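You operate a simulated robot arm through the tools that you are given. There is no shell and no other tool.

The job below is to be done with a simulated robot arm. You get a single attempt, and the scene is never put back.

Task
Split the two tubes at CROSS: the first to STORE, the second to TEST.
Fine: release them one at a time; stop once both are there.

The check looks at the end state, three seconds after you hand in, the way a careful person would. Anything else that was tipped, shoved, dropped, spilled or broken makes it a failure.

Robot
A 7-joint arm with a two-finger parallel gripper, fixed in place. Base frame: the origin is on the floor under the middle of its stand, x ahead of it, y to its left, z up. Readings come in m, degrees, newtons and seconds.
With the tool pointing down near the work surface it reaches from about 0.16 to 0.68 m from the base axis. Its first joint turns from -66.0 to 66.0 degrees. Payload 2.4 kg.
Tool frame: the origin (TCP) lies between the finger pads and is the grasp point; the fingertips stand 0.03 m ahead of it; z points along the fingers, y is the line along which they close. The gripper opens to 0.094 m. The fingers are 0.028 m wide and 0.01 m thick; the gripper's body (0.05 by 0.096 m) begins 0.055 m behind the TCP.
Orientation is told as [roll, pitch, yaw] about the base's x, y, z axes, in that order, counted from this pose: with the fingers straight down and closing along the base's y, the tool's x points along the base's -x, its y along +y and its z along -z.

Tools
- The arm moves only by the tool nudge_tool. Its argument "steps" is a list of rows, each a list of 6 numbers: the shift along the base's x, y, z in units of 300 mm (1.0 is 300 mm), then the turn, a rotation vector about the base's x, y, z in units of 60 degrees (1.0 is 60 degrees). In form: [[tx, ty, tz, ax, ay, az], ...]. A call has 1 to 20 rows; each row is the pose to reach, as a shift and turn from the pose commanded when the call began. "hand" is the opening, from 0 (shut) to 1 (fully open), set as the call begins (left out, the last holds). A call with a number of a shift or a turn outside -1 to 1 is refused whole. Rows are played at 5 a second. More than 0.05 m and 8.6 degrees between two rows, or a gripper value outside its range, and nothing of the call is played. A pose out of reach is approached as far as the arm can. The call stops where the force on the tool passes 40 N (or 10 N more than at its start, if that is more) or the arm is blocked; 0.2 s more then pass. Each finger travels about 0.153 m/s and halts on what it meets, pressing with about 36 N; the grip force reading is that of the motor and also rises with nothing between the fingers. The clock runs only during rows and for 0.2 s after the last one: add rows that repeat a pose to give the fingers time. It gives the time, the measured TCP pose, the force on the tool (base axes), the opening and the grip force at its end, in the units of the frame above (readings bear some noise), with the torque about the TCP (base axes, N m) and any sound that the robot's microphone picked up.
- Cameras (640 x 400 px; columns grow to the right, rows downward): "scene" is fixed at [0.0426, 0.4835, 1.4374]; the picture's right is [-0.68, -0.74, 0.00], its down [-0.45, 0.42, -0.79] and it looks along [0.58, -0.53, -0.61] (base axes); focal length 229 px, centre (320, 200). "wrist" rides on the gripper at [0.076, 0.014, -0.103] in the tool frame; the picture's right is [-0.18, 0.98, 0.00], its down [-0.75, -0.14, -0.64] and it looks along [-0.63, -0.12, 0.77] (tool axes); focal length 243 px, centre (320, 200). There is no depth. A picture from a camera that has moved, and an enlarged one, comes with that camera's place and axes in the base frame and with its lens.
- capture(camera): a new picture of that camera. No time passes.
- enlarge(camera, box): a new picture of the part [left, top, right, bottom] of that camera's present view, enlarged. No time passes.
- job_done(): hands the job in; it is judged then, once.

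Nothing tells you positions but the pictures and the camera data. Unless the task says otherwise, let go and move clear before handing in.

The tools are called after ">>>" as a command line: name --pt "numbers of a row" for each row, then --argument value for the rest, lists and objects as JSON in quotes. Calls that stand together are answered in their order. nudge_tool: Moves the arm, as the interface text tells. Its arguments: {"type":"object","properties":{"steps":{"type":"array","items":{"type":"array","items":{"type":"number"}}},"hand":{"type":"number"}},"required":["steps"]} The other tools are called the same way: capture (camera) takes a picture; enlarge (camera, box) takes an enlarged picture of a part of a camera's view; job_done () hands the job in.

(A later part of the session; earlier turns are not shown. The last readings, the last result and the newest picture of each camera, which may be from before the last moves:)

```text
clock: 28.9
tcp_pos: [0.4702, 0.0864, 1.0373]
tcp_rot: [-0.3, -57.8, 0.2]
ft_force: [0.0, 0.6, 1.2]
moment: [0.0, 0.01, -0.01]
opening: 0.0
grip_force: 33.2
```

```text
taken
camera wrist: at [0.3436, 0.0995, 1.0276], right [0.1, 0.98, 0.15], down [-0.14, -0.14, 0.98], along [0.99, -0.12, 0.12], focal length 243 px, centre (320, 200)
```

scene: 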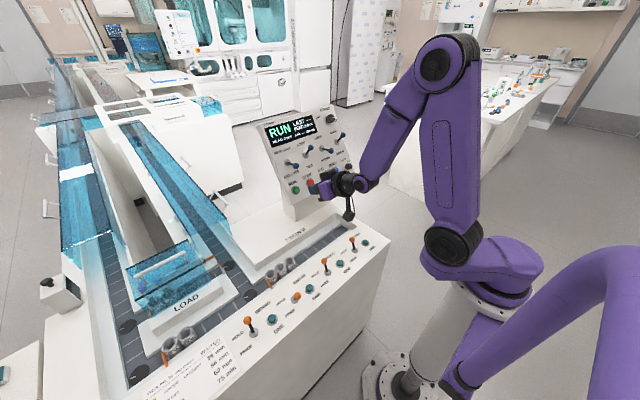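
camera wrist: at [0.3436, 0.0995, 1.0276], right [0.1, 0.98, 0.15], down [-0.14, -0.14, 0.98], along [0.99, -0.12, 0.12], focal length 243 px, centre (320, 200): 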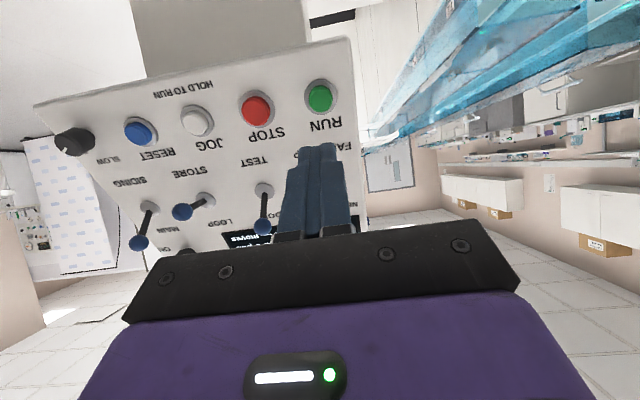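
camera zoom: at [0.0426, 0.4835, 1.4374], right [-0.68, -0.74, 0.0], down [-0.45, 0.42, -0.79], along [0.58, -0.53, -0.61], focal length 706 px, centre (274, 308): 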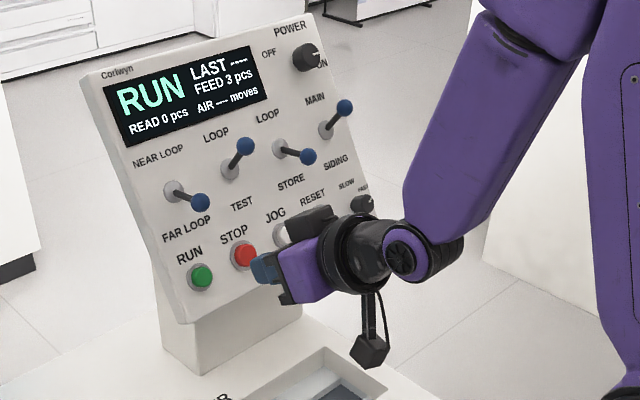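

The sideways force was a passing bump; readings are normal now and the panel shows RUN with nothing disturbed. Next I turn the tool upright and move above the CROSS "ONE" button near (0.356, -0.04, 0.79).

>>> nudge_tool --pt "-0.047 -0.055 0 0 0.12 0" --pt "-0.095 -0.11 0 0 0.24 0" --pt "-0.142 -0.165 0 0 0.361 0" --pt "-0.19 -0.22 0 0 0.481 0" --pt "-0.237 -0.275 -0.02 0 0.602 0" --pt "-0.285 -0.33 -0.05 0 0.722 0" --pt "-0.332 -0.385 -0.08 0 0.842 0" --pt "-0.38 -0.43 -0.12 0.005 0.963 -0.003"

>>> capture --camera "wrist"

>>> enlarge --camera "scene" --box '[280, 180, 400, 290]'

```text
clock: 30.7
tcp_pos: [0.3806, -0.0212, 1.0057]
tcp_rot: [1.6, -12.9, -0.2]
ft_force: [0.3, -1.4, 0.1]
moment: [0.04, -0.01, 0.03]
opening: 0.0
grip_force: 32.7
out of reach, approached as far as the arm can: row 3, 4, 6, 7, 8
```

```text
taken
camera wrist: at [0.2836, -0.0094, 1.0886], right [0.18, 0.98, 0.07], down [0.59, -0.16, 0.79], along [0.79, -0.1, -0.61], focal length 243 px, centre (320, 200)
```

wrist: 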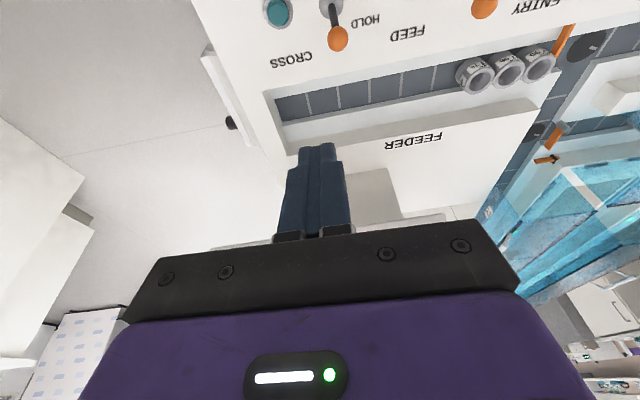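

```text
3.64 times, centred on (340, 235) of scene
camera zoom: at [0.0425, 0.4834, 1.4374], right [-0.68, -0.74, 0.0], down [-0.45, 0.42, -0.79], along [0.58, -0.53, -0.61], focal length 834 px, centre (247, 73)
```

zoom: 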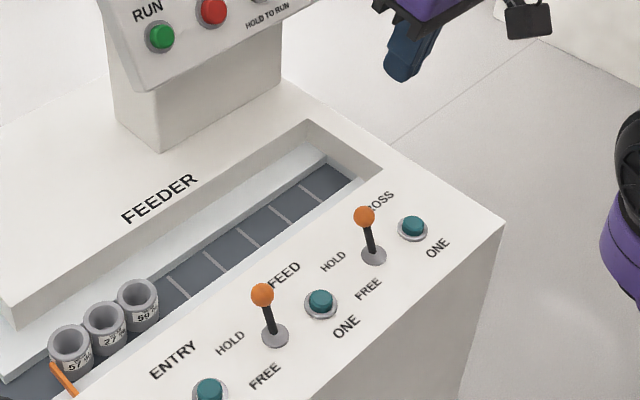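

>>> nudge_tool --pt "0 0 0 0 0 0" --pt "0 0 -0.05 0 0 0"

```text
clock: 31.3
tcp_pos: [0.3804, -0.0204, 0.9894]
tcp_rot: [1.5, -13.0, -0.2]
ft_force: [-0.5, 0.2, -0.2]
moment: [0.02, -0.01, 0.01]
opening: 0.0003
grip_force: 33.1
```

>>> nudge_tool --pt "0 0 -0.03 -0.012 0.108 0.002" --pt "0 0 -0.06 -0.025 0.217 0.003" --pt "-0.04 -0.04 -0.1 -0.025 0.217 0.003" --pt "-0.08 -0.075 -0.14 -0.025 0.217 0.003"

>>> capture --camera "wrist"

>>> enlarge --camera "scene" --box '[300, 200, 400, 290]'

```text
clock: 32.3
tcp_pos: [0.3499, -0.0249, 0.9288]
tcp_rot: [2.9, -2.6, -0.2]
ft_force: [0.7, 0.4, -0.3]
moment: [-0.01, 0.0, -0.01]
opening: 0.0002
grip_force: 33.0
out of reach, approached as far as the arm can: row 1, 2, 3, 4
```

```text
taken
camera wrist: at [0.2687, -0.0165, 1.0273], right [0.19, 0.98, 0.06], down [0.72, -0.18, 0.67], along [0.66, -0.08, -0.74], focal length 243 px, centre (320, 200)
```

wrist: 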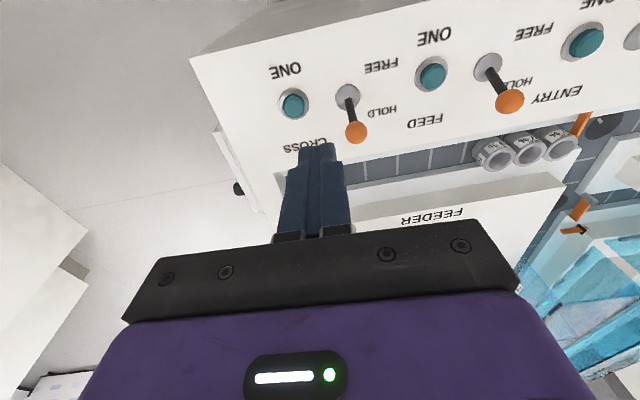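

```text
4.44 times, centred on (350, 245) of scene
camera zoom: at [0.0427, 0.4833, 1.4374], right [-0.68, -0.74, 0.0], down [-0.45, 0.42, -0.79], along [0.58, -0.53, -0.61], focal length 1019 px, centre (187, 0)
```

zoom: 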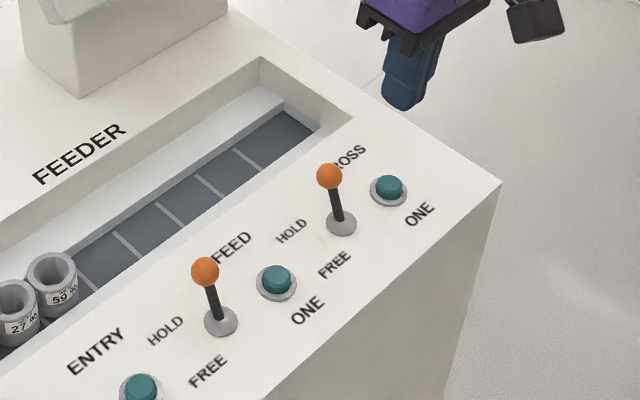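

The CROSS ONE button measures at about (0.352, -0.044, 0.79). The arm is sticking near a joint limit, so I'll try shifting sideways in small steps while lowering.

>>> nudge_tool --pt "0 -0.02 -0.04 0 0 0" --pt "0 -0.04 -0.08 0 0 0" --pt "0 -0.065 -0.12 0 0 0"

```text
clock: 33.1
tcp_pos: [0.3493, -0.0461, 0.8929]
tcp_rot: [2.8, -2.6, -0.2]
ft_force: [-0.7, 1.1, 0.6]
moment: [0.0, 0.02, -0.04]
opening: 0.0
grip_force: 32.5
```

>>> nudge_tool --pt "0 0 -0.06 0 0 0" --pt "0 0 -0.12 0 0 0" --pt "0 0 -0.17 0 0 0"

>>> capture --camera "wrist"

>>> enlarge --camera "scene" --box '[320, 200, 400, 270]'

```text
clock: 33.9
tcp_pos: [0.348, -0.0462, 0.8414]
tcp_rot: [2.8, -2.7, -0.1]
ft_force: [0.7, 0.0, 0.0]
moment: [0.05, -0.01, 0.02]
opening: 0.0
grip_force: 33.1
```

```text
taken
camera wrist: at [0.2682, -0.0365, 0.9404], right [0.18, 0.98, 0.06], down [0.72, -0.17, 0.67], along [0.67, -0.08, -0.74], focal length 243 px, centre (320, 200)
```

wrist: 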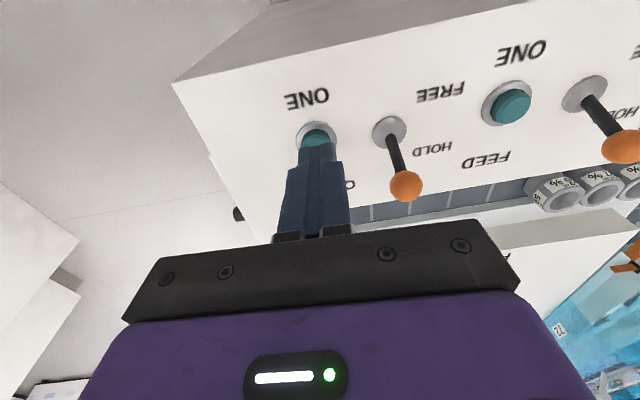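

```text
5.71 times, centred on (360, 235) of scene
camera zoom: at [0.0426, 0.4835, 1.4374], right [-0.68, -0.74, 0.0], down [-0.45, 0.42, -0.79], along [0.58, -0.53, -0.61], focal length 1311 px, centre (91, 0)
```

zoom: 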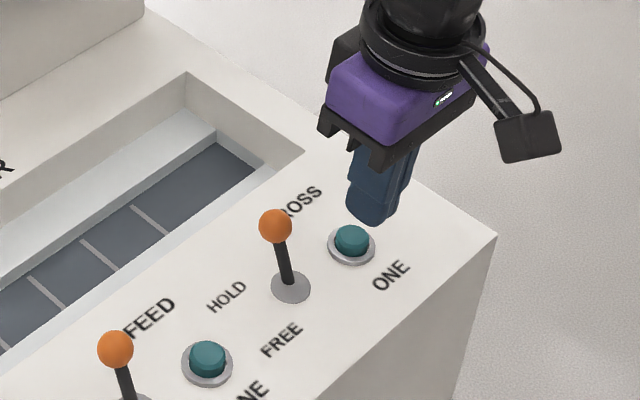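

The fingertips are right over CROSS's ONE button. Settings are FAR LOOP, STORE selected, TEST at LOOP, belts running, so I press ONE to release the first (orange-cap) tube.

>>> nudge_tool --pt "0 0 -0.04 0 0 0" --pt "0 0 -0.065 0 0 0" --pt "0 0 -0.08 0 0 0" --pt "0 0 -0.095 0 0 0" --pt "0 0 -0.11 0 0 0" --pt "0 0 -0.12 0 0 0" --pt "0 0 -0.05 0 0 0" --pt "0 0 0.05 0 0 0"

>>> enlarge --camera "scene" --box '[50, 100, 106, 150]'

>>> enlarge --camera "scene" --box '[250, 100, 370, 200]'

```text
clock: 35.7
tcp_pos: [0.3496, -0.045, 0.8571]
tcp_rot: [2.8, -2.6, -0.2]
ft_force: [0.3, 0.1, 0.0]
moment: [-0.03, -0.03, -0.04]
opening: 0.0001
grip_force: 32.5
heard: click
```

```text
8.00 times, centred on (78, 125) of scene
camera zoom: at [0.0426, 0.4835, 1.4374], right [-0.68, -0.74, 0.0], down [-0.45, 0.42, -0.79], along [0.58, -0.53, -0.61], focal length 1835 px, centre (2256, 800)
```

zoom: 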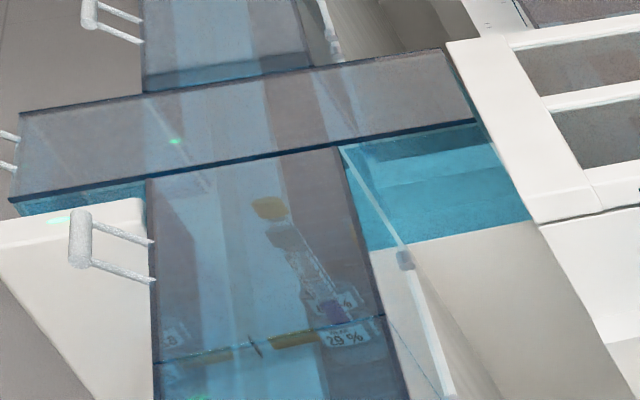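

```text
4.00 times, centred on (310, 150) of scene
camera zoom: at [0.0426, 0.4835, 1.4374], right [-0.68, -0.74, 0.0], down [-0.45, 0.42, -0.79], along [0.58, -0.53, -0.61], focal length 918 px, centre (360, 400)
```

zoom: 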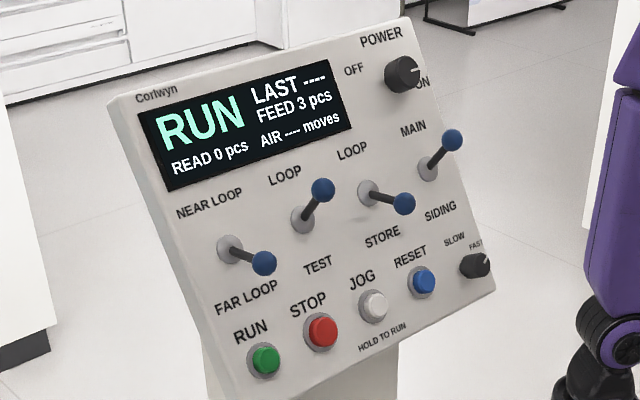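

The orange-cap tube has left the gate and the grey-cap one is held. I'll watch it in short waits.

>>> nudge_tool --pt "0 0 0.05 0 0 0" --pt "0 0 0.1 0 0 0" --pt "0 0 0.1 0 0 0" --pt "0 0 0.1 0 0 0"

>>> enlarge --camera "scene" --box '[50, 95, 114, 150]'

>>> nudge_tool --pt "0 0 0 0 0 0" --pt "0 0 0 0 0 0" --pt "0 0 0 0 0 0" --pt "0 0 0 0 0 0"

>>> enlarge --camera "scene" --box '[50, 95, 114, 150]'

>>> nudge_tool --pt "0 0 0 0 0 0" --pt "0 0 0 0 0 0" --pt "0 0 0 0 0 0" --pt "0 0 0 0 0 0"

>>> enlarge --camera "scene" --box '[50, 70, 130, 150]'

```text
clock: 36.7
tcp_pos: [0.3473, -0.0463, 0.8869]
tcp_rot: [2.9, -2.6, -0.1]
ft_force: [0.1, 0.3, 0.2]
moment: [0.01, 0.01, 0.01]
opening: 0.0
grip_force: 33.0
```

```text
7.27 times, centred on (82, 122) of scene
camera zoom: at [0.0426, 0.4835, 1.4374], right [-0.68, -0.74, 0.0], down [-0.45, 0.42, -0.79], along [0.58, -0.53, -0.61], focal length 1668 px, centre (2051, 764)
```

zoom: 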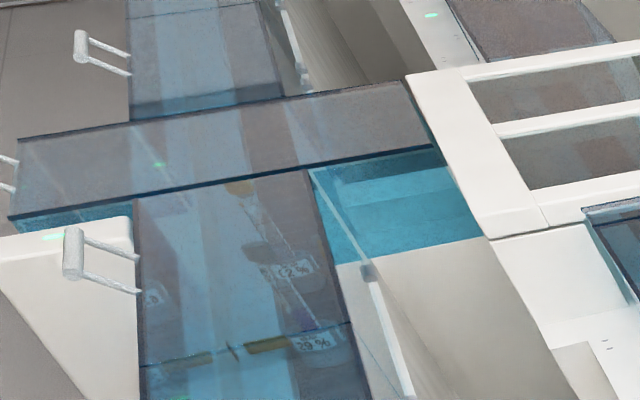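

```text
clock: 37.7
tcp_pos: [0.3471, -0.0463, 0.8879]
tcp_rot: [3.0, -2.5, -0.1]
ft_force: [1.0, 0.3, -0.1]
moment: [0.04, -0.01, 0.0]
opening: 0.0002
grip_force: 33.5
```

```text
7.27 times, centred on (82, 122) of scene
camera zoom: at [0.0426, 0.4835, 1.4374], right [-0.68, -0.74, 0.0], down [-0.45, 0.42, -0.79], along [0.58, -0.53, -0.61], focal length 1668 px, centre (2051, 764)
```

zoom: 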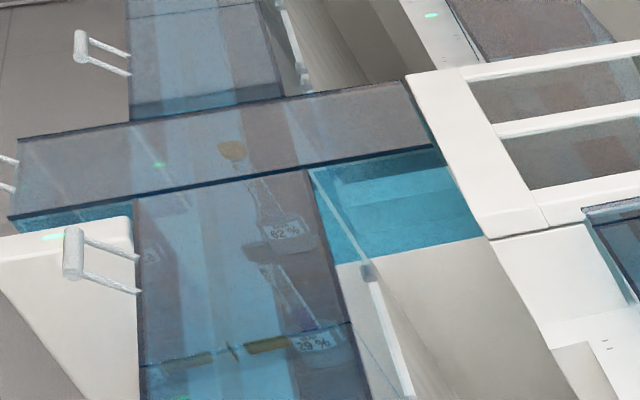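

```text
clock: 38.7
tcp_pos: [0.3477, -0.0466, 0.8872]
tcp_rot: [2.8, -2.6, -0.1]
ft_force: [-0.3, -0.8, -0.1]
moment: [-0.01, 0.04, 0.03]
opening: 0.0002
grip_force: 32.9
```

```text
5.00 times, centred on (90, 110) of scene
camera zoom: at [0.0426, 0.4835, 1.4374], right [-0.68, -0.74, 0.0], down [-0.45, 0.42, -0.79], along [0.58, -0.53, -0.61], focal length 1147 px, centre (1470, 650)
```

zoom: 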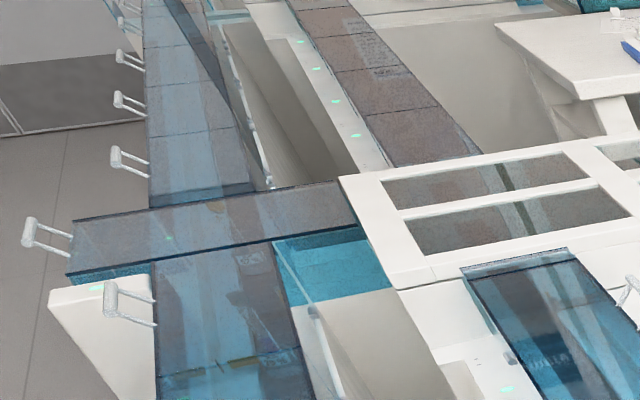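

>>> nudge_tool --pt "0 0 0 0 0 0" --pt "0 0 0 0 0 0" --pt "0 0 0 0 0 0" --pt "0 0 0 0 0 0"

>>> enlarge --camera "scene" --box '[60, 90, 116, 135]'

>>> nudge_tool --pt "0 0 0 0 0 0" --pt "0 0 0 0 0 0" --pt "0 0 0 0 0 0" --pt "0 0 0 0 0 0"

>>> enlarge --camera "scene" --box '[60, 85, 116, 130]'

>>> nudge_tool --pt "0 0 0 0 0 0" --pt "0 0 0 0 0 0" --pt "0 0 0 0 0 0" --pt "0 0 0 0 0 0"

>>> enlarge --camera "scene" --box '[60, 85, 116, 130]'

```text
clock: 39.7
tcp_pos: [0.3477, -0.0466, 0.8871]
tcp_rot: [2.9, -2.6, -0.1]
ft_force: [0.0, 0.6, 0.3]
moment: [0.01, 0.0, -0.02]
opening: 0.0
grip_force: 33.2
```

```text
8.89 times, centred on (88, 112) of scene
camera zoom: at [0.0426, 0.4835, 1.4374], right [-0.68, -0.74, 0.0], down [-0.45, 0.42, -0.79], along [0.58, -0.53, -0.61], focal length 2039 px, centre (2382, 978)
```

zoom: 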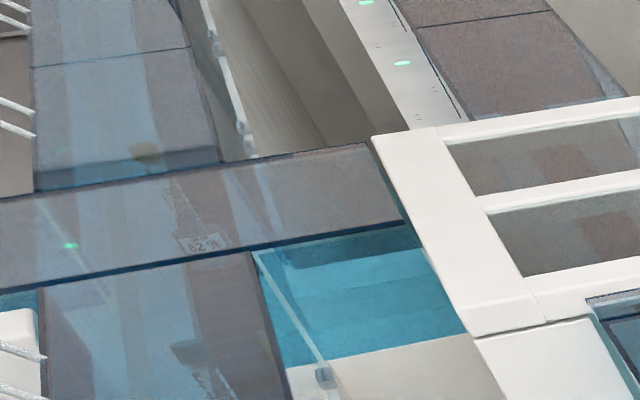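

```text
clock: 40.7
tcp_pos: [0.3477, -0.0458, 0.8878]
tcp_rot: [2.9, -2.6, 0.0]
ft_force: [0.2, -0.7, 0.4]
moment: [0.02, -0.02, -0.01]
opening: 0.0001
grip_force: 32.7
```

```text
8.89 times, centred on (88, 108) of scene
camera zoom: at [0.0426, 0.4835, 1.4374], right [-0.68, -0.74, 0.0], down [-0.45, 0.42, -0.79], along [0.58, -0.53, -0.61], focal length 2039 px, centre (2382, 1022)
```

zoom: 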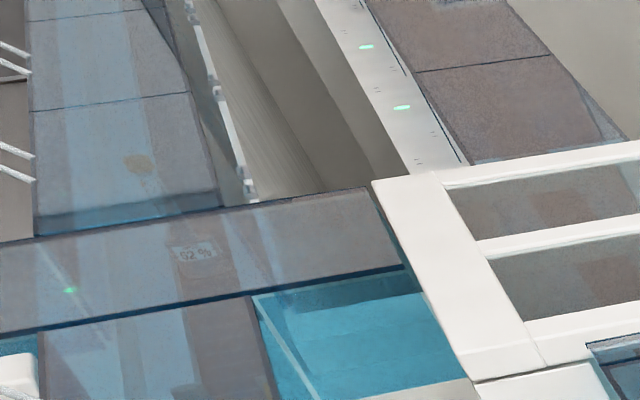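

```text
clock: 41.7
tcp_pos: [0.3471, -0.0459, 0.8876]
tcp_rot: [2.9, -2.6, -0.1]
ft_force: [0.2, 0.2, 0.4]
moment: [-0.02, 0.01, -0.03]
opening: 0.0
grip_force: 33.6
```

```text
8.89 times, centred on (88, 108) of scene
camera zoom: at [0.0426, 0.4835, 1.4374], right [-0.68, -0.74, 0.0], down [-0.45, 0.42, -0.79], along [0.58, -0.53, -0.61], focal length 2039 px, centre (2382, 1022)
```

zoom: 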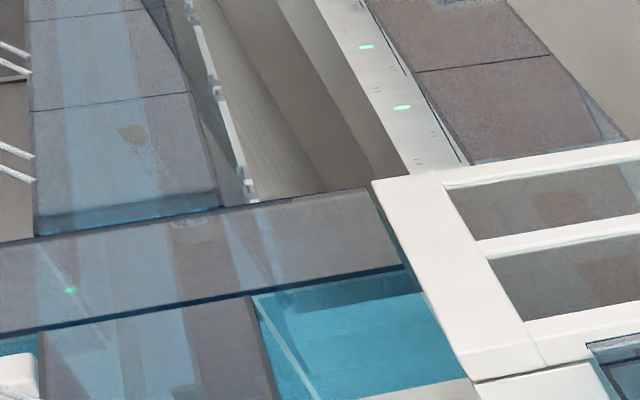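

The tube went straight past the NEAR crossing, toward the FAR loop. I'll keep following it.

>>> nudge_tool --pt "0 0 0 0 0 0" --pt "0 0 0 0 0 0" --pt "0 0 0 0 0 0" --pt "0 0 0 0 0 0" --pt "0 0 0 0 0 0" --pt "0 0 0 0 0 0" --pt "0 0 0 0 0 0" --pt "0 0 0 0 0 0" --pt "0 0 0 0 0 0" --pt "0 0 0 0 0 0" --pt "0 0 0 0 0 0" --pt "0 0 0 0 0 0" --pt "0 0 0 0 0 0" --pt "0 0 0 0 0 0" --pt "0 0 0 0 0 0"

>>> enlarge --camera "scene" --box '[55, 70, 105, 110]'

>>> nudge_tool --pt "0 0 0 0 0 0" --pt "0 0 0 0 0 0" --pt "0 0 0 0 0 0" --pt "0 0 0 0 0 0" --pt "0 0 0 0 0 0" --pt "0 0 0 0 0 0" --pt "0 0 0 0 0 0" --pt "0 0 0 0 0 0" --pt "0 0 0 0 0 0" --pt "0 0 0 0 0 0" --pt "0 0 0 0 0 0" --pt "0 0 0 0 0 0" --pt "0 0 0 0 0 0" --pt "0 0 0 0 0 0" --pt "0 0 0 0 0 0"

>>> enlarge --camera "scene" --box '[55, 60, 105, 100]'

```text
clock: 44.9
tcp_pos: [0.3479, -0.0468, 0.8874]
tcp_rot: [2.9, -2.6, -0.1]
ft_force: [0.7, -0.7, -1.1]
moment: [0.02, 0.03, 0.03]
opening: 0.0
grip_force: 32.9
```

```text
10.00 times, centred on (80, 90) of scene
camera zoom: at [0.0426, 0.4835, 1.4374], right [-0.68, -0.74, 0.0], down [-0.45, 0.42, -0.79], along [0.58, -0.53, -0.61], focal length 2294 px, centre (2720, 1300)
```

zoom: 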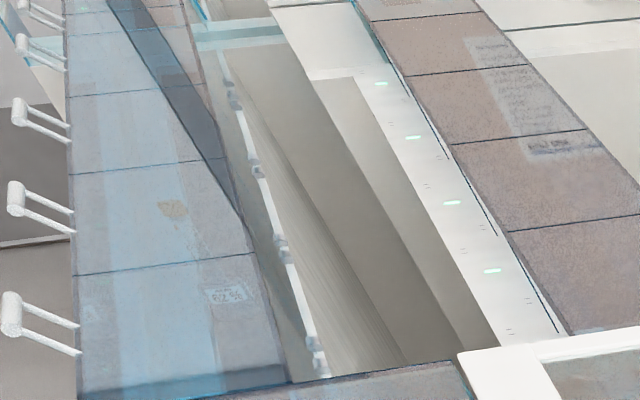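

```text
clock: 48.1
tcp_pos: [0.3477, -0.046, 0.8866]
tcp_rot: [2.9, -2.6, -0.1]
ft_force: [-0.4, -1.4, 0.3]
moment: [0.01, -0.04, -0.03]
opening: 0.0
grip_force: 32.7
```

```text
10.00 times, centred on (80, 80) of scene
camera zoom: at [0.0426, 0.4835, 1.4374], right [-0.68, -0.74, 0.0], down [-0.45, 0.42, -0.79], along [0.58, -0.53, -0.61], focal length 2294 px, centre (2720, 1400)
```

zoom: 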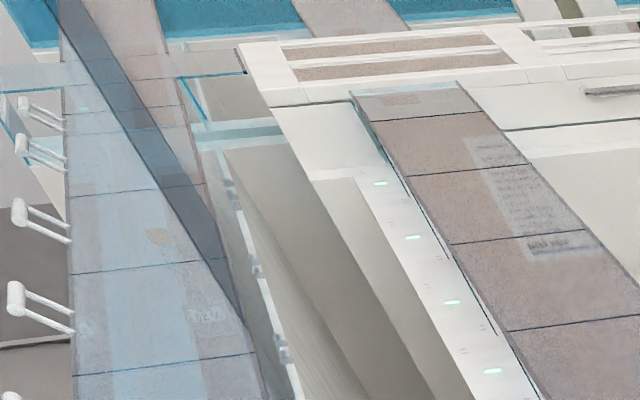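

>>> nudge_tool --pt "0 0 0 0 0 0" --pt "0 0 0 0 0 0" --pt "0 0 0 0 0 0" --pt "0 0 0 0 0 0" --pt "0 0 0 0 0 0" --pt "0 0 0 0 0 0" --pt "0 0 0 0 0 0" --pt "0 0 0 0 0 0" --pt "0 0 0 0 0 0" --pt "0 0 0 0 0 0" --pt "0 0 0 0 0 0" --pt "0 0 0 0 0 0" --pt "0 0 0 0 0 0" --pt "0 0 0 0 0 0" --pt "0 0 0 0 0 0"

>>> enlarge --camera "scene" --box '[50, 55, 100, 95]'

>>> nudge_tool --pt "0 0 0 0 0 0" --pt "0 0 0 0 0 0" --pt "0 0 0 0 0 0" --pt "0 0 0 0 0 0" --pt "0 0 0 0 0 0" --pt "0 0 0 0 0 0" --pt "0 0 0 0 0 0" --pt "0 0 0 0 0 0" --pt "0 0 0 0 0 0" --pt "0 0 0 0 0 0" --pt "0 0 0 0 0 0" --pt "0 0 0 0 0 0" --pt "0 0 0 0 0 0" --pt "0 0 0 0 0 0" --pt "0 0 0 0 0 0"

>>> enlarge --camera "scene" --box '[55, 55, 90, 83]'

>>> enlarge --camera "scene" --box '[250, 100, 370, 200]'

```text
clock: 51.3
tcp_pos: [0.3475, -0.0467, 0.8873]
tcp_rot: [2.9, -2.6, -0.1]
ft_force: [0.3, 0.1, 0.7]
moment: [-0.01, 0.0, -0.01]
opening: 0.0
grip_force: 33.3
```

```text
10.00 times, centred on (75, 75) of scene
camera zoom: at [0.0426, 0.4835, 1.4374], right [-0.68, -0.74, 0.0], down [-0.45, 0.42, -0.79], along [0.58, -0.53, -0.61], focal length 2294 px, centre (2770, 1450)
```

zoom: 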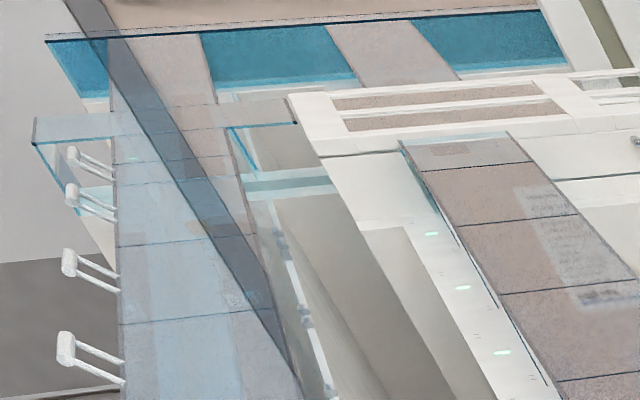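

```text
clock: 54.5
tcp_pos: [0.3473, -0.0475, 0.8881]
tcp_rot: [2.9, -2.6, -0.1]
ft_force: [0.4, 1.0, 0.3]
moment: [0.03, 0.02, -0.01]
opening: 0.0001
grip_force: 33.4
```

```text
14.29 times, centred on (72, 69) of scene
camera zoom: at [0.0426, 0.4835, 1.4374], right [-0.68, -0.74, 0.0], down [-0.45, 0.42, -0.79], along [0.58, -0.53, -0.61], focal length 3277 px, centre (3856, 2071)
```

zoom: 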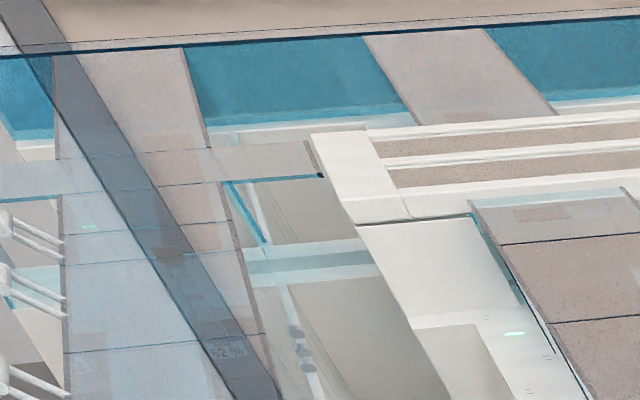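

```text
4.00 times, centred on (310, 150) of scene
camera zoom: at [0.0426, 0.4835, 1.4374], right [-0.68, -0.74, 0.0], down [-0.45, 0.42, -0.79], along [0.58, -0.53, -0.61], focal length 918 px, centre (360, 400)
```

zoom: 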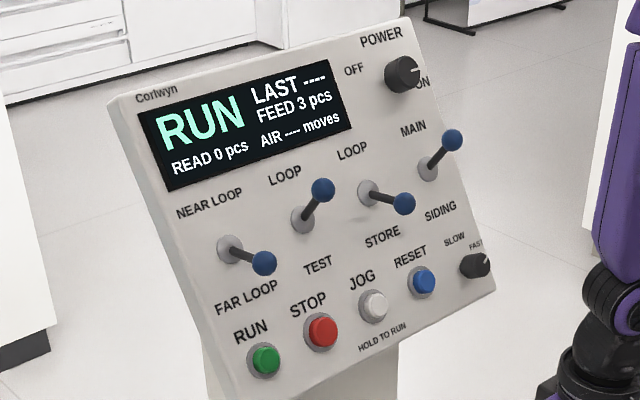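

>>> nudge_tool --pt "0 0 0 0 0 0" --pt "0 0 0 0 0 0" --pt "0 0 0 0 0 0" --pt "0 0 0 0 0 0" --pt "0 0 0 0 0 0" --pt "0 0 0 0 0 0" --pt "0 0 0 0 0 0" --pt "0 0 0 0 0 0" --pt "0 0 0 0 0 0"

>>> enlarge --camera "scene" --box '[55, 58, 87, 82]'

>>> nudge_tool --pt "0 0 0 0 0 0" --pt "0 0 0 0 0 0" --pt "0 0 0 0 0 0" --pt "0 0 0 0 0 0" --pt "0 0 0 0 0 0" --pt "0 0 0 0 0 0" --pt "0 0 0 0 0 0" --pt "0 0 0 0 0 0" --pt "0 0 0 0 0 0"

>>> enlarge --camera "scene" --box '[55, 58, 87, 82]'

>>> nudge_tool --pt "0 0 0 0 0 0" --pt "0 0 0 0 0 0" --pt "0 0 0 0 0 0" --pt "0 0 0 0 0 0" --pt "0 0 0 0 0 0" --pt "0 0 0 0 0 0" --pt "0 0 0 0 0 0" --pt "0 0 0 0 0 0" --pt "0 0 0 0 0 0"

>>> enlarge --camera "scene" --box '[55, 55, 95, 82]'

```text
clock: 56.5
tcp_pos: [0.3483, -0.0451, 0.8866]
tcp_rot: [2.8, -2.6, 0.0]
ft_force: [-0.6, -0.4, 0.0]
moment: [-0.05, -0.03, -0.01]
opening: 0.0
grip_force: 33.3
```

```text
16.00 times, centred on (71, 70) of scene
camera zoom: at [0.0426, 0.4835, 1.4374], right [-0.68, -0.74, 0.0], down [-0.45, 0.42, -0.79], along [0.58, -0.53, -0.61], focal length 3670 px, centre (4304, 2280)
```

zoom: 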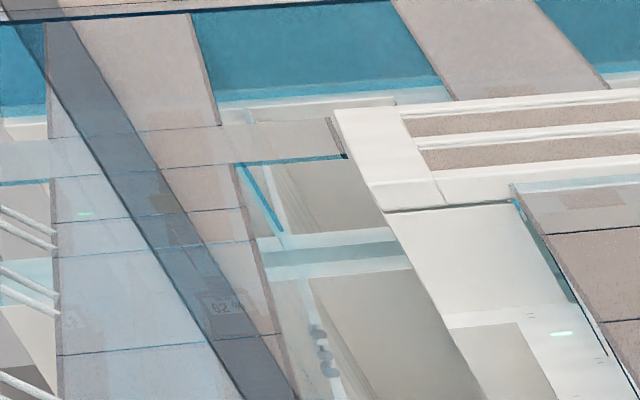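

```text
clock: 58.5
tcp_pos: [0.348, -0.0462, 0.8876]
tcp_rot: [2.9, -2.5, -0.1]
ft_force: [0.7, 0.8, -0.6]
moment: [-0.01, 0.01, -0.02]
opening: 0.0
grip_force: 32.8
```

```text
16.00 times, centred on (71, 70) of scene
camera zoom: at [0.0426, 0.4835, 1.4374], right [-0.68, -0.74, 0.0], down [-0.45, 0.42, -0.79], along [0.58, -0.53, -0.61], focal length 3670 px, centre (4304, 2280)
```

zoom: 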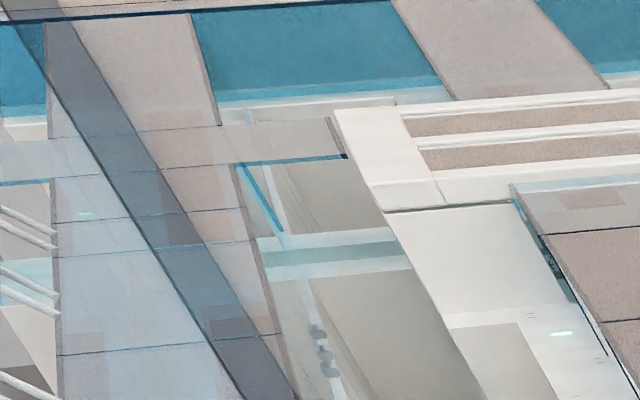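

```text
clock: 60.5
tcp_pos: [0.3478, -0.0457, 0.8863]
tcp_rot: [2.9, -2.6, -0.1]
ft_force: [0.6, 0.4, 0.2]
moment: [0.0, -0.02, 0.02]
opening: 0.0
grip_force: 32.9
```

```text
14.81 times, centred on (75, 68) of scene
camera zoom: at [0.0426, 0.4835, 1.4374], right [-0.68, -0.74, 0.0], down [-0.45, 0.42, -0.79], along [0.58, -0.53, -0.61], focal length 3398 px, centre (3950, 2148)
```

zoom: 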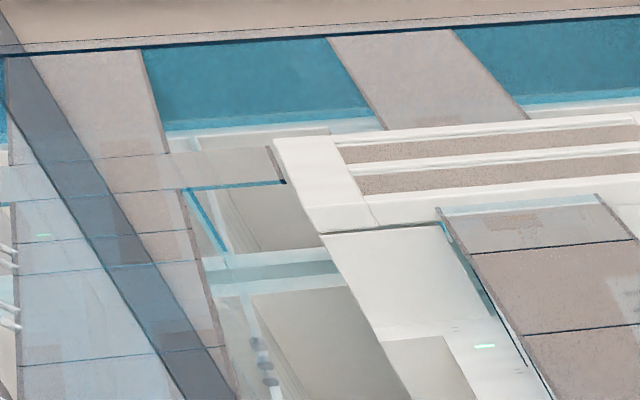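

>>> enlarge --camera "scene" --box '[56, 60, 78, 74]'

>>> enlarge --camera "scene" --box '[74, 60, 96, 78]'

>>> nudge_tool --pt "0 0 0 0 0 0" --pt "0 0 0 0 0 0" --pt "0 0 0 0 0 0" --pt "0 0 0 0 0 0" --pt "0 0 0 0 0 0"

>>> enlarge --camera "scene" --box '[56, 60, 78, 74]'

>>> enlarge --camera "scene" --box '[74, 60, 96, 78]'

>>> enlarge --camera "scene" --box '[95, 55, 145, 85]'

```text
16.00 times, centred on (67, 67) of scene
camera zoom: at [0.0426, 0.4835, 1.4374], right [-0.68, -0.74, 0.0], down [-0.45, 0.42, -0.79], along [0.58, -0.53, -0.61], focal length 3670 px, centre (4368, 2328)
```

zoom: 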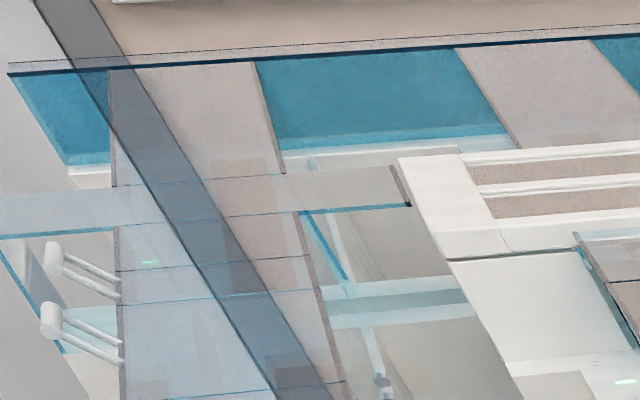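

```text
16.00 times, centred on (85, 69) of scene
camera zoom: at [0.0426, 0.4835, 1.4374], right [-0.68, -0.74, 0.0], down [-0.45, 0.42, -0.79], along [0.58, -0.53, -0.61], focal length 3670 px, centre (4080, 2296)
```

zoom: 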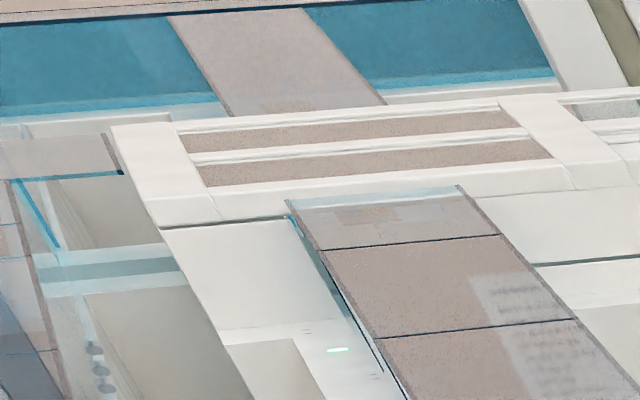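

```text
clock: 61.7
tcp_pos: [0.3481, -0.045, 0.8875]
tcp_rot: [2.9, -2.6, -0.1]
ft_force: [0.1, 0.4, 0.0]
moment: [0.02, -0.01, -0.02]
opening: 0.0
grip_force: 33.2
```

```text
16.00 times, centred on (67, 67) of scene
camera zoom: at [0.0426, 0.4835, 1.4374], right [-0.68, -0.74, 0.0], down [-0.45, 0.42, -0.79], along [0.58, -0.53, -0.61], focal length 3670 px, centre (4368, 2328)
```

zoom: 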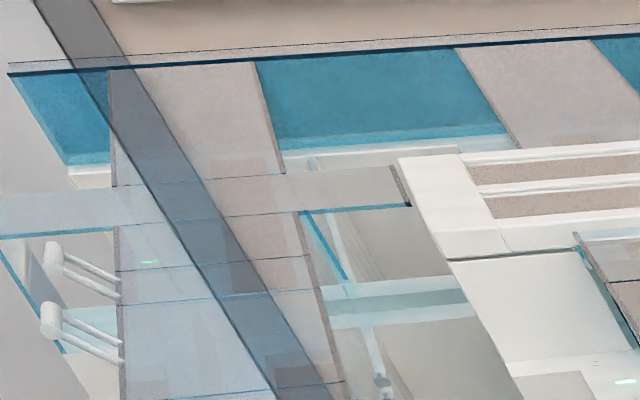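

```text
16.00 times, centred on (85, 69) of scene
camera zoom: at [0.0426, 0.4835, 1.4374], right [-0.68, -0.74, 0.0], down [-0.45, 0.42, -0.79], along [0.58, -0.53, -0.61], focal length 3670 px, centre (4080, 2296)
```

zoom: 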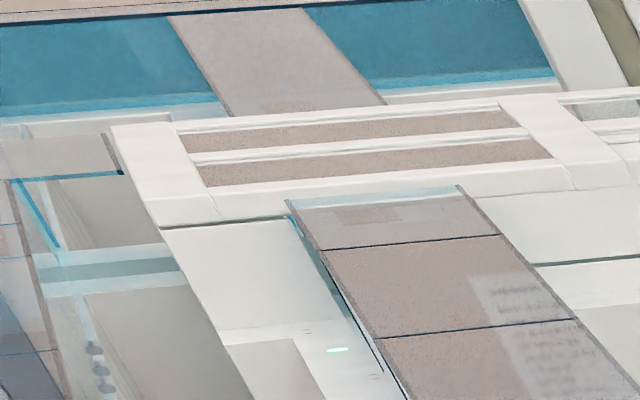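

```text
12.80 times, centred on (120, 70) of scene
camera zoom: at [0.0426, 0.4835, 1.4374], right [-0.68, -0.74, 0.0], down [-0.45, 0.42, -0.79], along [0.58, -0.53, -0.61], focal length 2936 px, centre (2880, 1864)
```

zoom: 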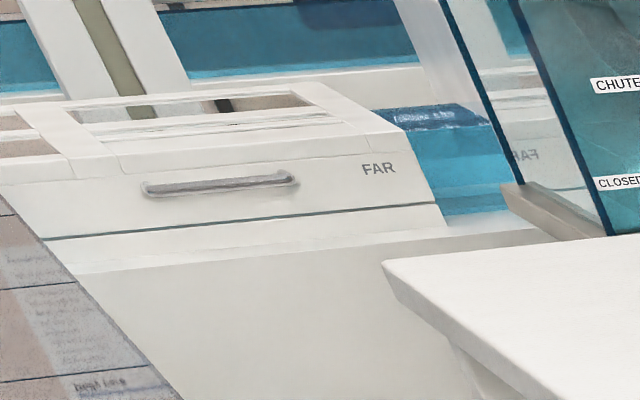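

>>> nudge_tool --pt "0 0 0 0 0 0" --pt "0 0 0 0 0 0" --pt "0 0 0 0 0 0" --pt "0 0 0 0 0 0" --pt "0 0 0 0 0 0" --pt "0 0 0 0 0 0" --pt "0 0 0 0 0 0"

>>> enlarge --camera "scene" --box '[80, 62, 124, 92]'

>>> enlarge --camera "scene" --box '[118, 58, 140, 76]'

>>> enlarge --camera "scene" --box '[54, 54, 104, 74]'

>>> nudge_tool --pt "0 0 0 0 0 0" --pt "0 0 0 0 0 0" --pt "0 0 0 0 0 0" --pt "0 0 0 0 0 0" --pt "0 0 0 0 0 0" --pt "0 0 0 0 0 0" --pt "0 0 0 0 0 0" --pt "0 0 0 0 0 0"

>>> enlarge --camera "scene" --box '[80, 62, 124, 92]'

>>> enlarge --camera "scene" --box '[118, 58, 140, 76]'

>>> enlarge --camera "scene" --box '[54, 54, 104, 74]'

```text
clock: 63.3
tcp_pos: [0.347, -0.0459, 0.888]
tcp_rot: [2.9, -2.7, -0.1]
ft_force: [0.3, -0.4, -0.8]
moment: [0.02, 0.0, 0.01]
opening: 0.0003
grip_force: 32.8
```

```text
13.33 times, centred on (102, 77) of scene
camera zoom: at [0.0426, 0.4835, 1.4374], right [-0.68, -0.74, 0.0], down [-0.45, 0.42, -0.79], along [0.58, -0.53, -0.61], focal length 3058 px, centre (3227, 1840)
```

zoom: 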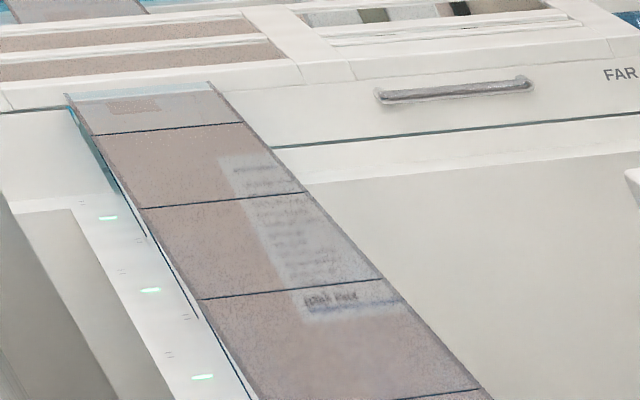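

```text
16.00 times, centred on (129, 67) of scene
camera zoom: at [0.0426, 0.4835, 1.4374], right [-0.68, -0.74, 0.0], down [-0.45, 0.42, -0.79], along [0.58, -0.53, -0.61], focal length 3670 px, centre (3376, 2328)
```

zoom: 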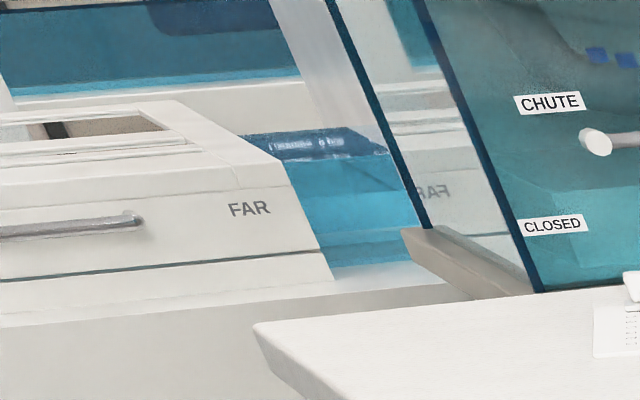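

```text
12.80 times, centred on (79, 64) of scene
camera zoom: at [0.0426, 0.4835, 1.4374], right [-0.68, -0.74, 0.0], down [-0.45, 0.42, -0.79], along [0.58, -0.53, -0.61], focal length 2936 px, centre (3405, 1941)
```

zoom: 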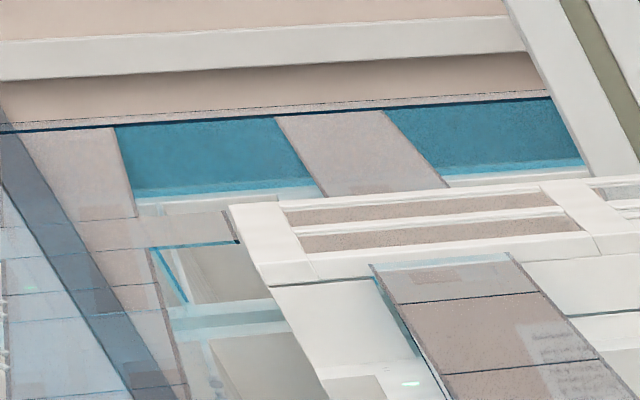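

```text
clock: 65.1
tcp_pos: [0.3482, -0.0454, 0.8876]
tcp_rot: [2.8, -2.6, -0.1]
ft_force: [0.3, 0.0, 0.1]
moment: [0.03, 0.02, -0.02]
opening: 0.0
grip_force: 33.0
```

```text
13.33 times, centred on (102, 77) of scene
camera zoom: at [0.0426, 0.4835, 1.4374], right [-0.68, -0.74, 0.0], down [-0.45, 0.42, -0.79], along [0.58, -0.53, -0.61], focal length 3058 px, centre (3227, 1840)
```

zoom: 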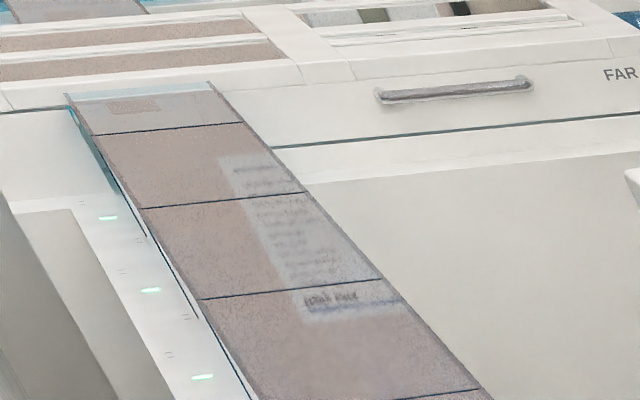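

```text
16.00 times, centred on (129, 67) of scene
camera zoom: at [0.0426, 0.4835, 1.4374], right [-0.68, -0.74, 0.0], down [-0.45, 0.42, -0.79], along [0.58, -0.53, -0.61], focal length 3670 px, centre (3376, 2328)
```

zoom: 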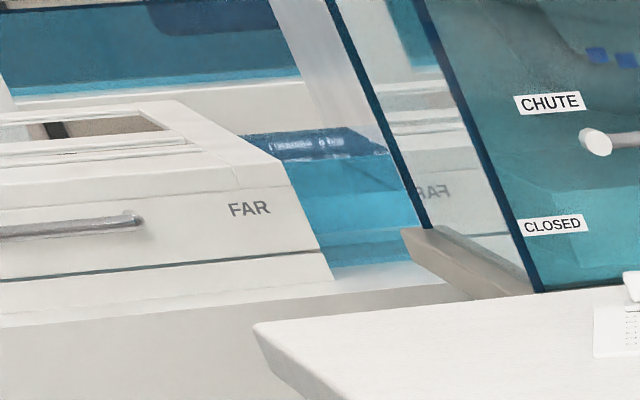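

```text
12.80 times, centred on (79, 64) of scene
camera zoom: at [0.0426, 0.4835, 1.4374], right [-0.68, -0.74, 0.0], down [-0.45, 0.42, -0.79], along [0.58, -0.53, -0.61], focal length 2936 px, centre (3405, 1941)
```

zoom: 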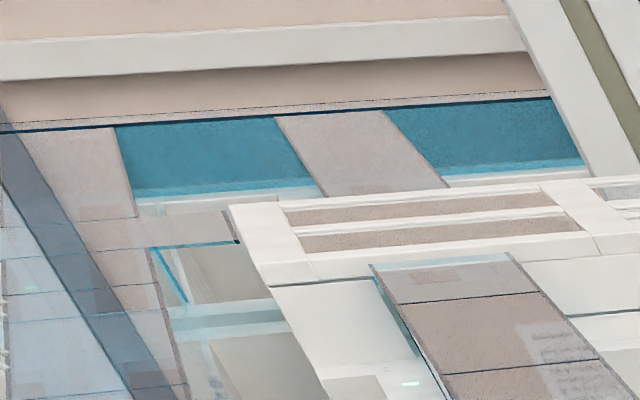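

The tube appears to have turned in at the FAR crossing (around t≈58). I'll wait and watch the return lane: if it doesn't come back along the right lane, it went into STORE.

>>> nudge_tool --pt "0 0 0 0 0 0" --pt "0 0 0 0 0 0" --pt "0 0 0 0 0 0" --pt "0 0 0 0 0 0" --pt "0 0 0 0 0 0" --pt "0 0 0 0 0 0" --pt "0 0 0 0 0 0" --pt "0 0 0 0 0 0" --pt "0 0 0 0 0 0" --pt "0 0 0 0 0 0" --pt "0 0 0 0 0 0" --pt "0 0 0 0 0 0" --pt "0 0 0 0 0 0" --pt "0 0 0 0 0 0" --pt "0 0 0 0 0 0"

>>> enlarge --camera "scene" --box '[75, 60, 155, 115]'

>>> nudge_tool --pt "0 0 0 0 0 0" --pt "0 0 0 0 0 0" --pt "0 0 0 0 0 0" --pt "0 0 0 0 0 0" --pt "0 0 0 0 0 0" --pt "0 0 0 0 0 0" --pt "0 0 0 0 0 0" --pt "0 0 0 0 0 0" --pt "0 0 0 0 0 0" --pt "0 0 0 0 0 0" --pt "0 0 0 0 0 0" --pt "0 0 0 0 0 0" --pt "0 0 0 0 0 0" --pt "0 0 0 0 0 0" --pt "0 0 0 0 0 0"

>>> enlarge --camera "scene" --box '[75, 60, 155, 115]'

>>> nudge_tool --pt "0 0 0 0 0 0" --pt "0 0 0 0 0 0" --pt "0 0 0 0 0 0" --pt "0 0 0 0 0 0" --pt "0 0 0 0 0 0" --pt "0 0 0 0 0 0" --pt "0 0 0 0 0 0" --pt "0 0 0 0 0 0" --pt "0 0 0 0 0 0" --pt "0 0 0 0 0 0" --pt "0 0 0 0 0 0" --pt "0 0 0 0 0 0" --pt "0 0 0 0 0 0" --pt "0 0 0 0 0 0" --pt "0 0 0 0 0 0"

>>> enlarge --camera "scene" --box '[75, 60, 155, 115]'

>>> enlarge --camera "scene" --box '[115, 100, 245, 260]'

```text
clock: 68.3
tcp_pos: [0.3482, -0.0468, 0.8866]
tcp_rot: [3.0, -2.6, -0.2]
ft_force: [-0.4, 0.0, -0.2]
moment: [-0.02, 0.03, 0.0]
opening: 0.0002
grip_force: 32.9
```

```text
7.27 times, centred on (115, 88) of scene
camera zoom: at [0.0426, 0.4835, 1.4374], right [-0.68, -0.74, 0.0], down [-0.45, 0.42, -0.79], along [0.58, -0.53, -0.61], focal length 1668 px, centre (1811, 1018)
```

zoom: 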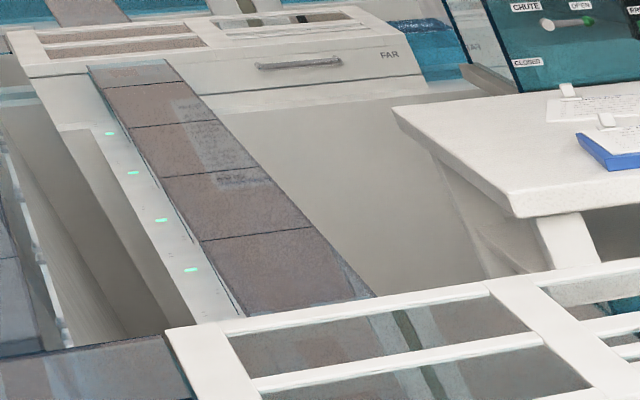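

```text
clock: 71.5
tcp_pos: [0.3489, -0.0469, 0.8865]
tcp_rot: [2.8, -2.6, -0.1]
ft_force: [0.4, 0.1, -0.4]
moment: [-0.01, 0.01, 0.01]
opening: 0.0001
grip_force: 32.9
```

```text
7.27 times, centred on (115, 88) of scene
camera zoom: at [0.0426, 0.4835, 1.4374], right [-0.68, -0.74, 0.0], down [-0.45, 0.42, -0.79], along [0.58, -0.53, -0.61], focal length 1668 px, centre (1811, 1018)
```

zoom: 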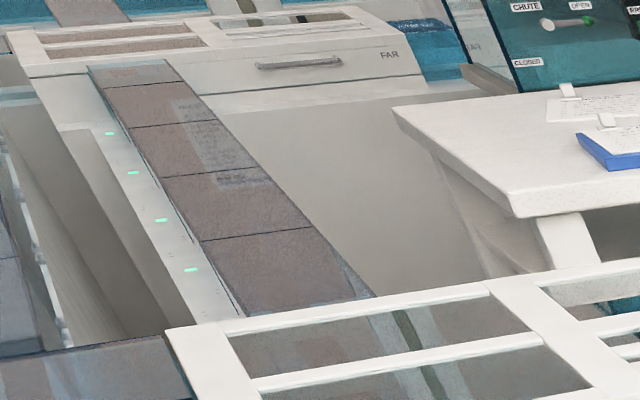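

```text
clock: 74.7
tcp_pos: [0.3487, -0.0467, 0.8871]
tcp_rot: [2.8, -2.6, -0.1]
ft_force: [0.0, 0.2, 0.3]
moment: [-0.02, -0.03, 0.01]
opening: 0.0003
grip_force: 33.0
```

```text
7.27 times, centred on (115, 88) of scene
camera zoom: at [0.0426, 0.4835, 1.4374], right [-0.68, -0.74, 0.0], down [-0.45, 0.42, -0.79], along [0.58, -0.53, -0.61], focal length 1668 px, centre (1811, 1018)
```

zoom: 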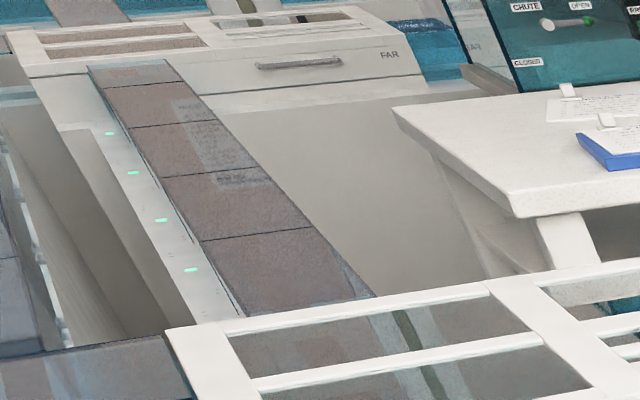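

```text
2.50 times, centred on (180, 180) of scene
camera zoom: at [0.0426, 0.4835, 1.4374], right [-0.68, -0.74, 0.0], down [-0.45, 0.42, -0.79], along [0.58, -0.53, -0.61], focal length 573 px, centre (670, 250)
```

zoom: 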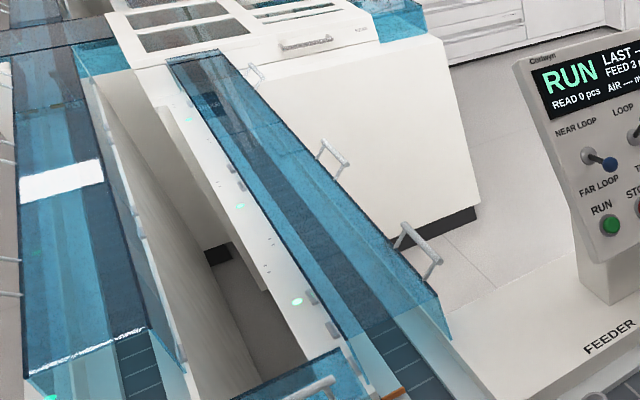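

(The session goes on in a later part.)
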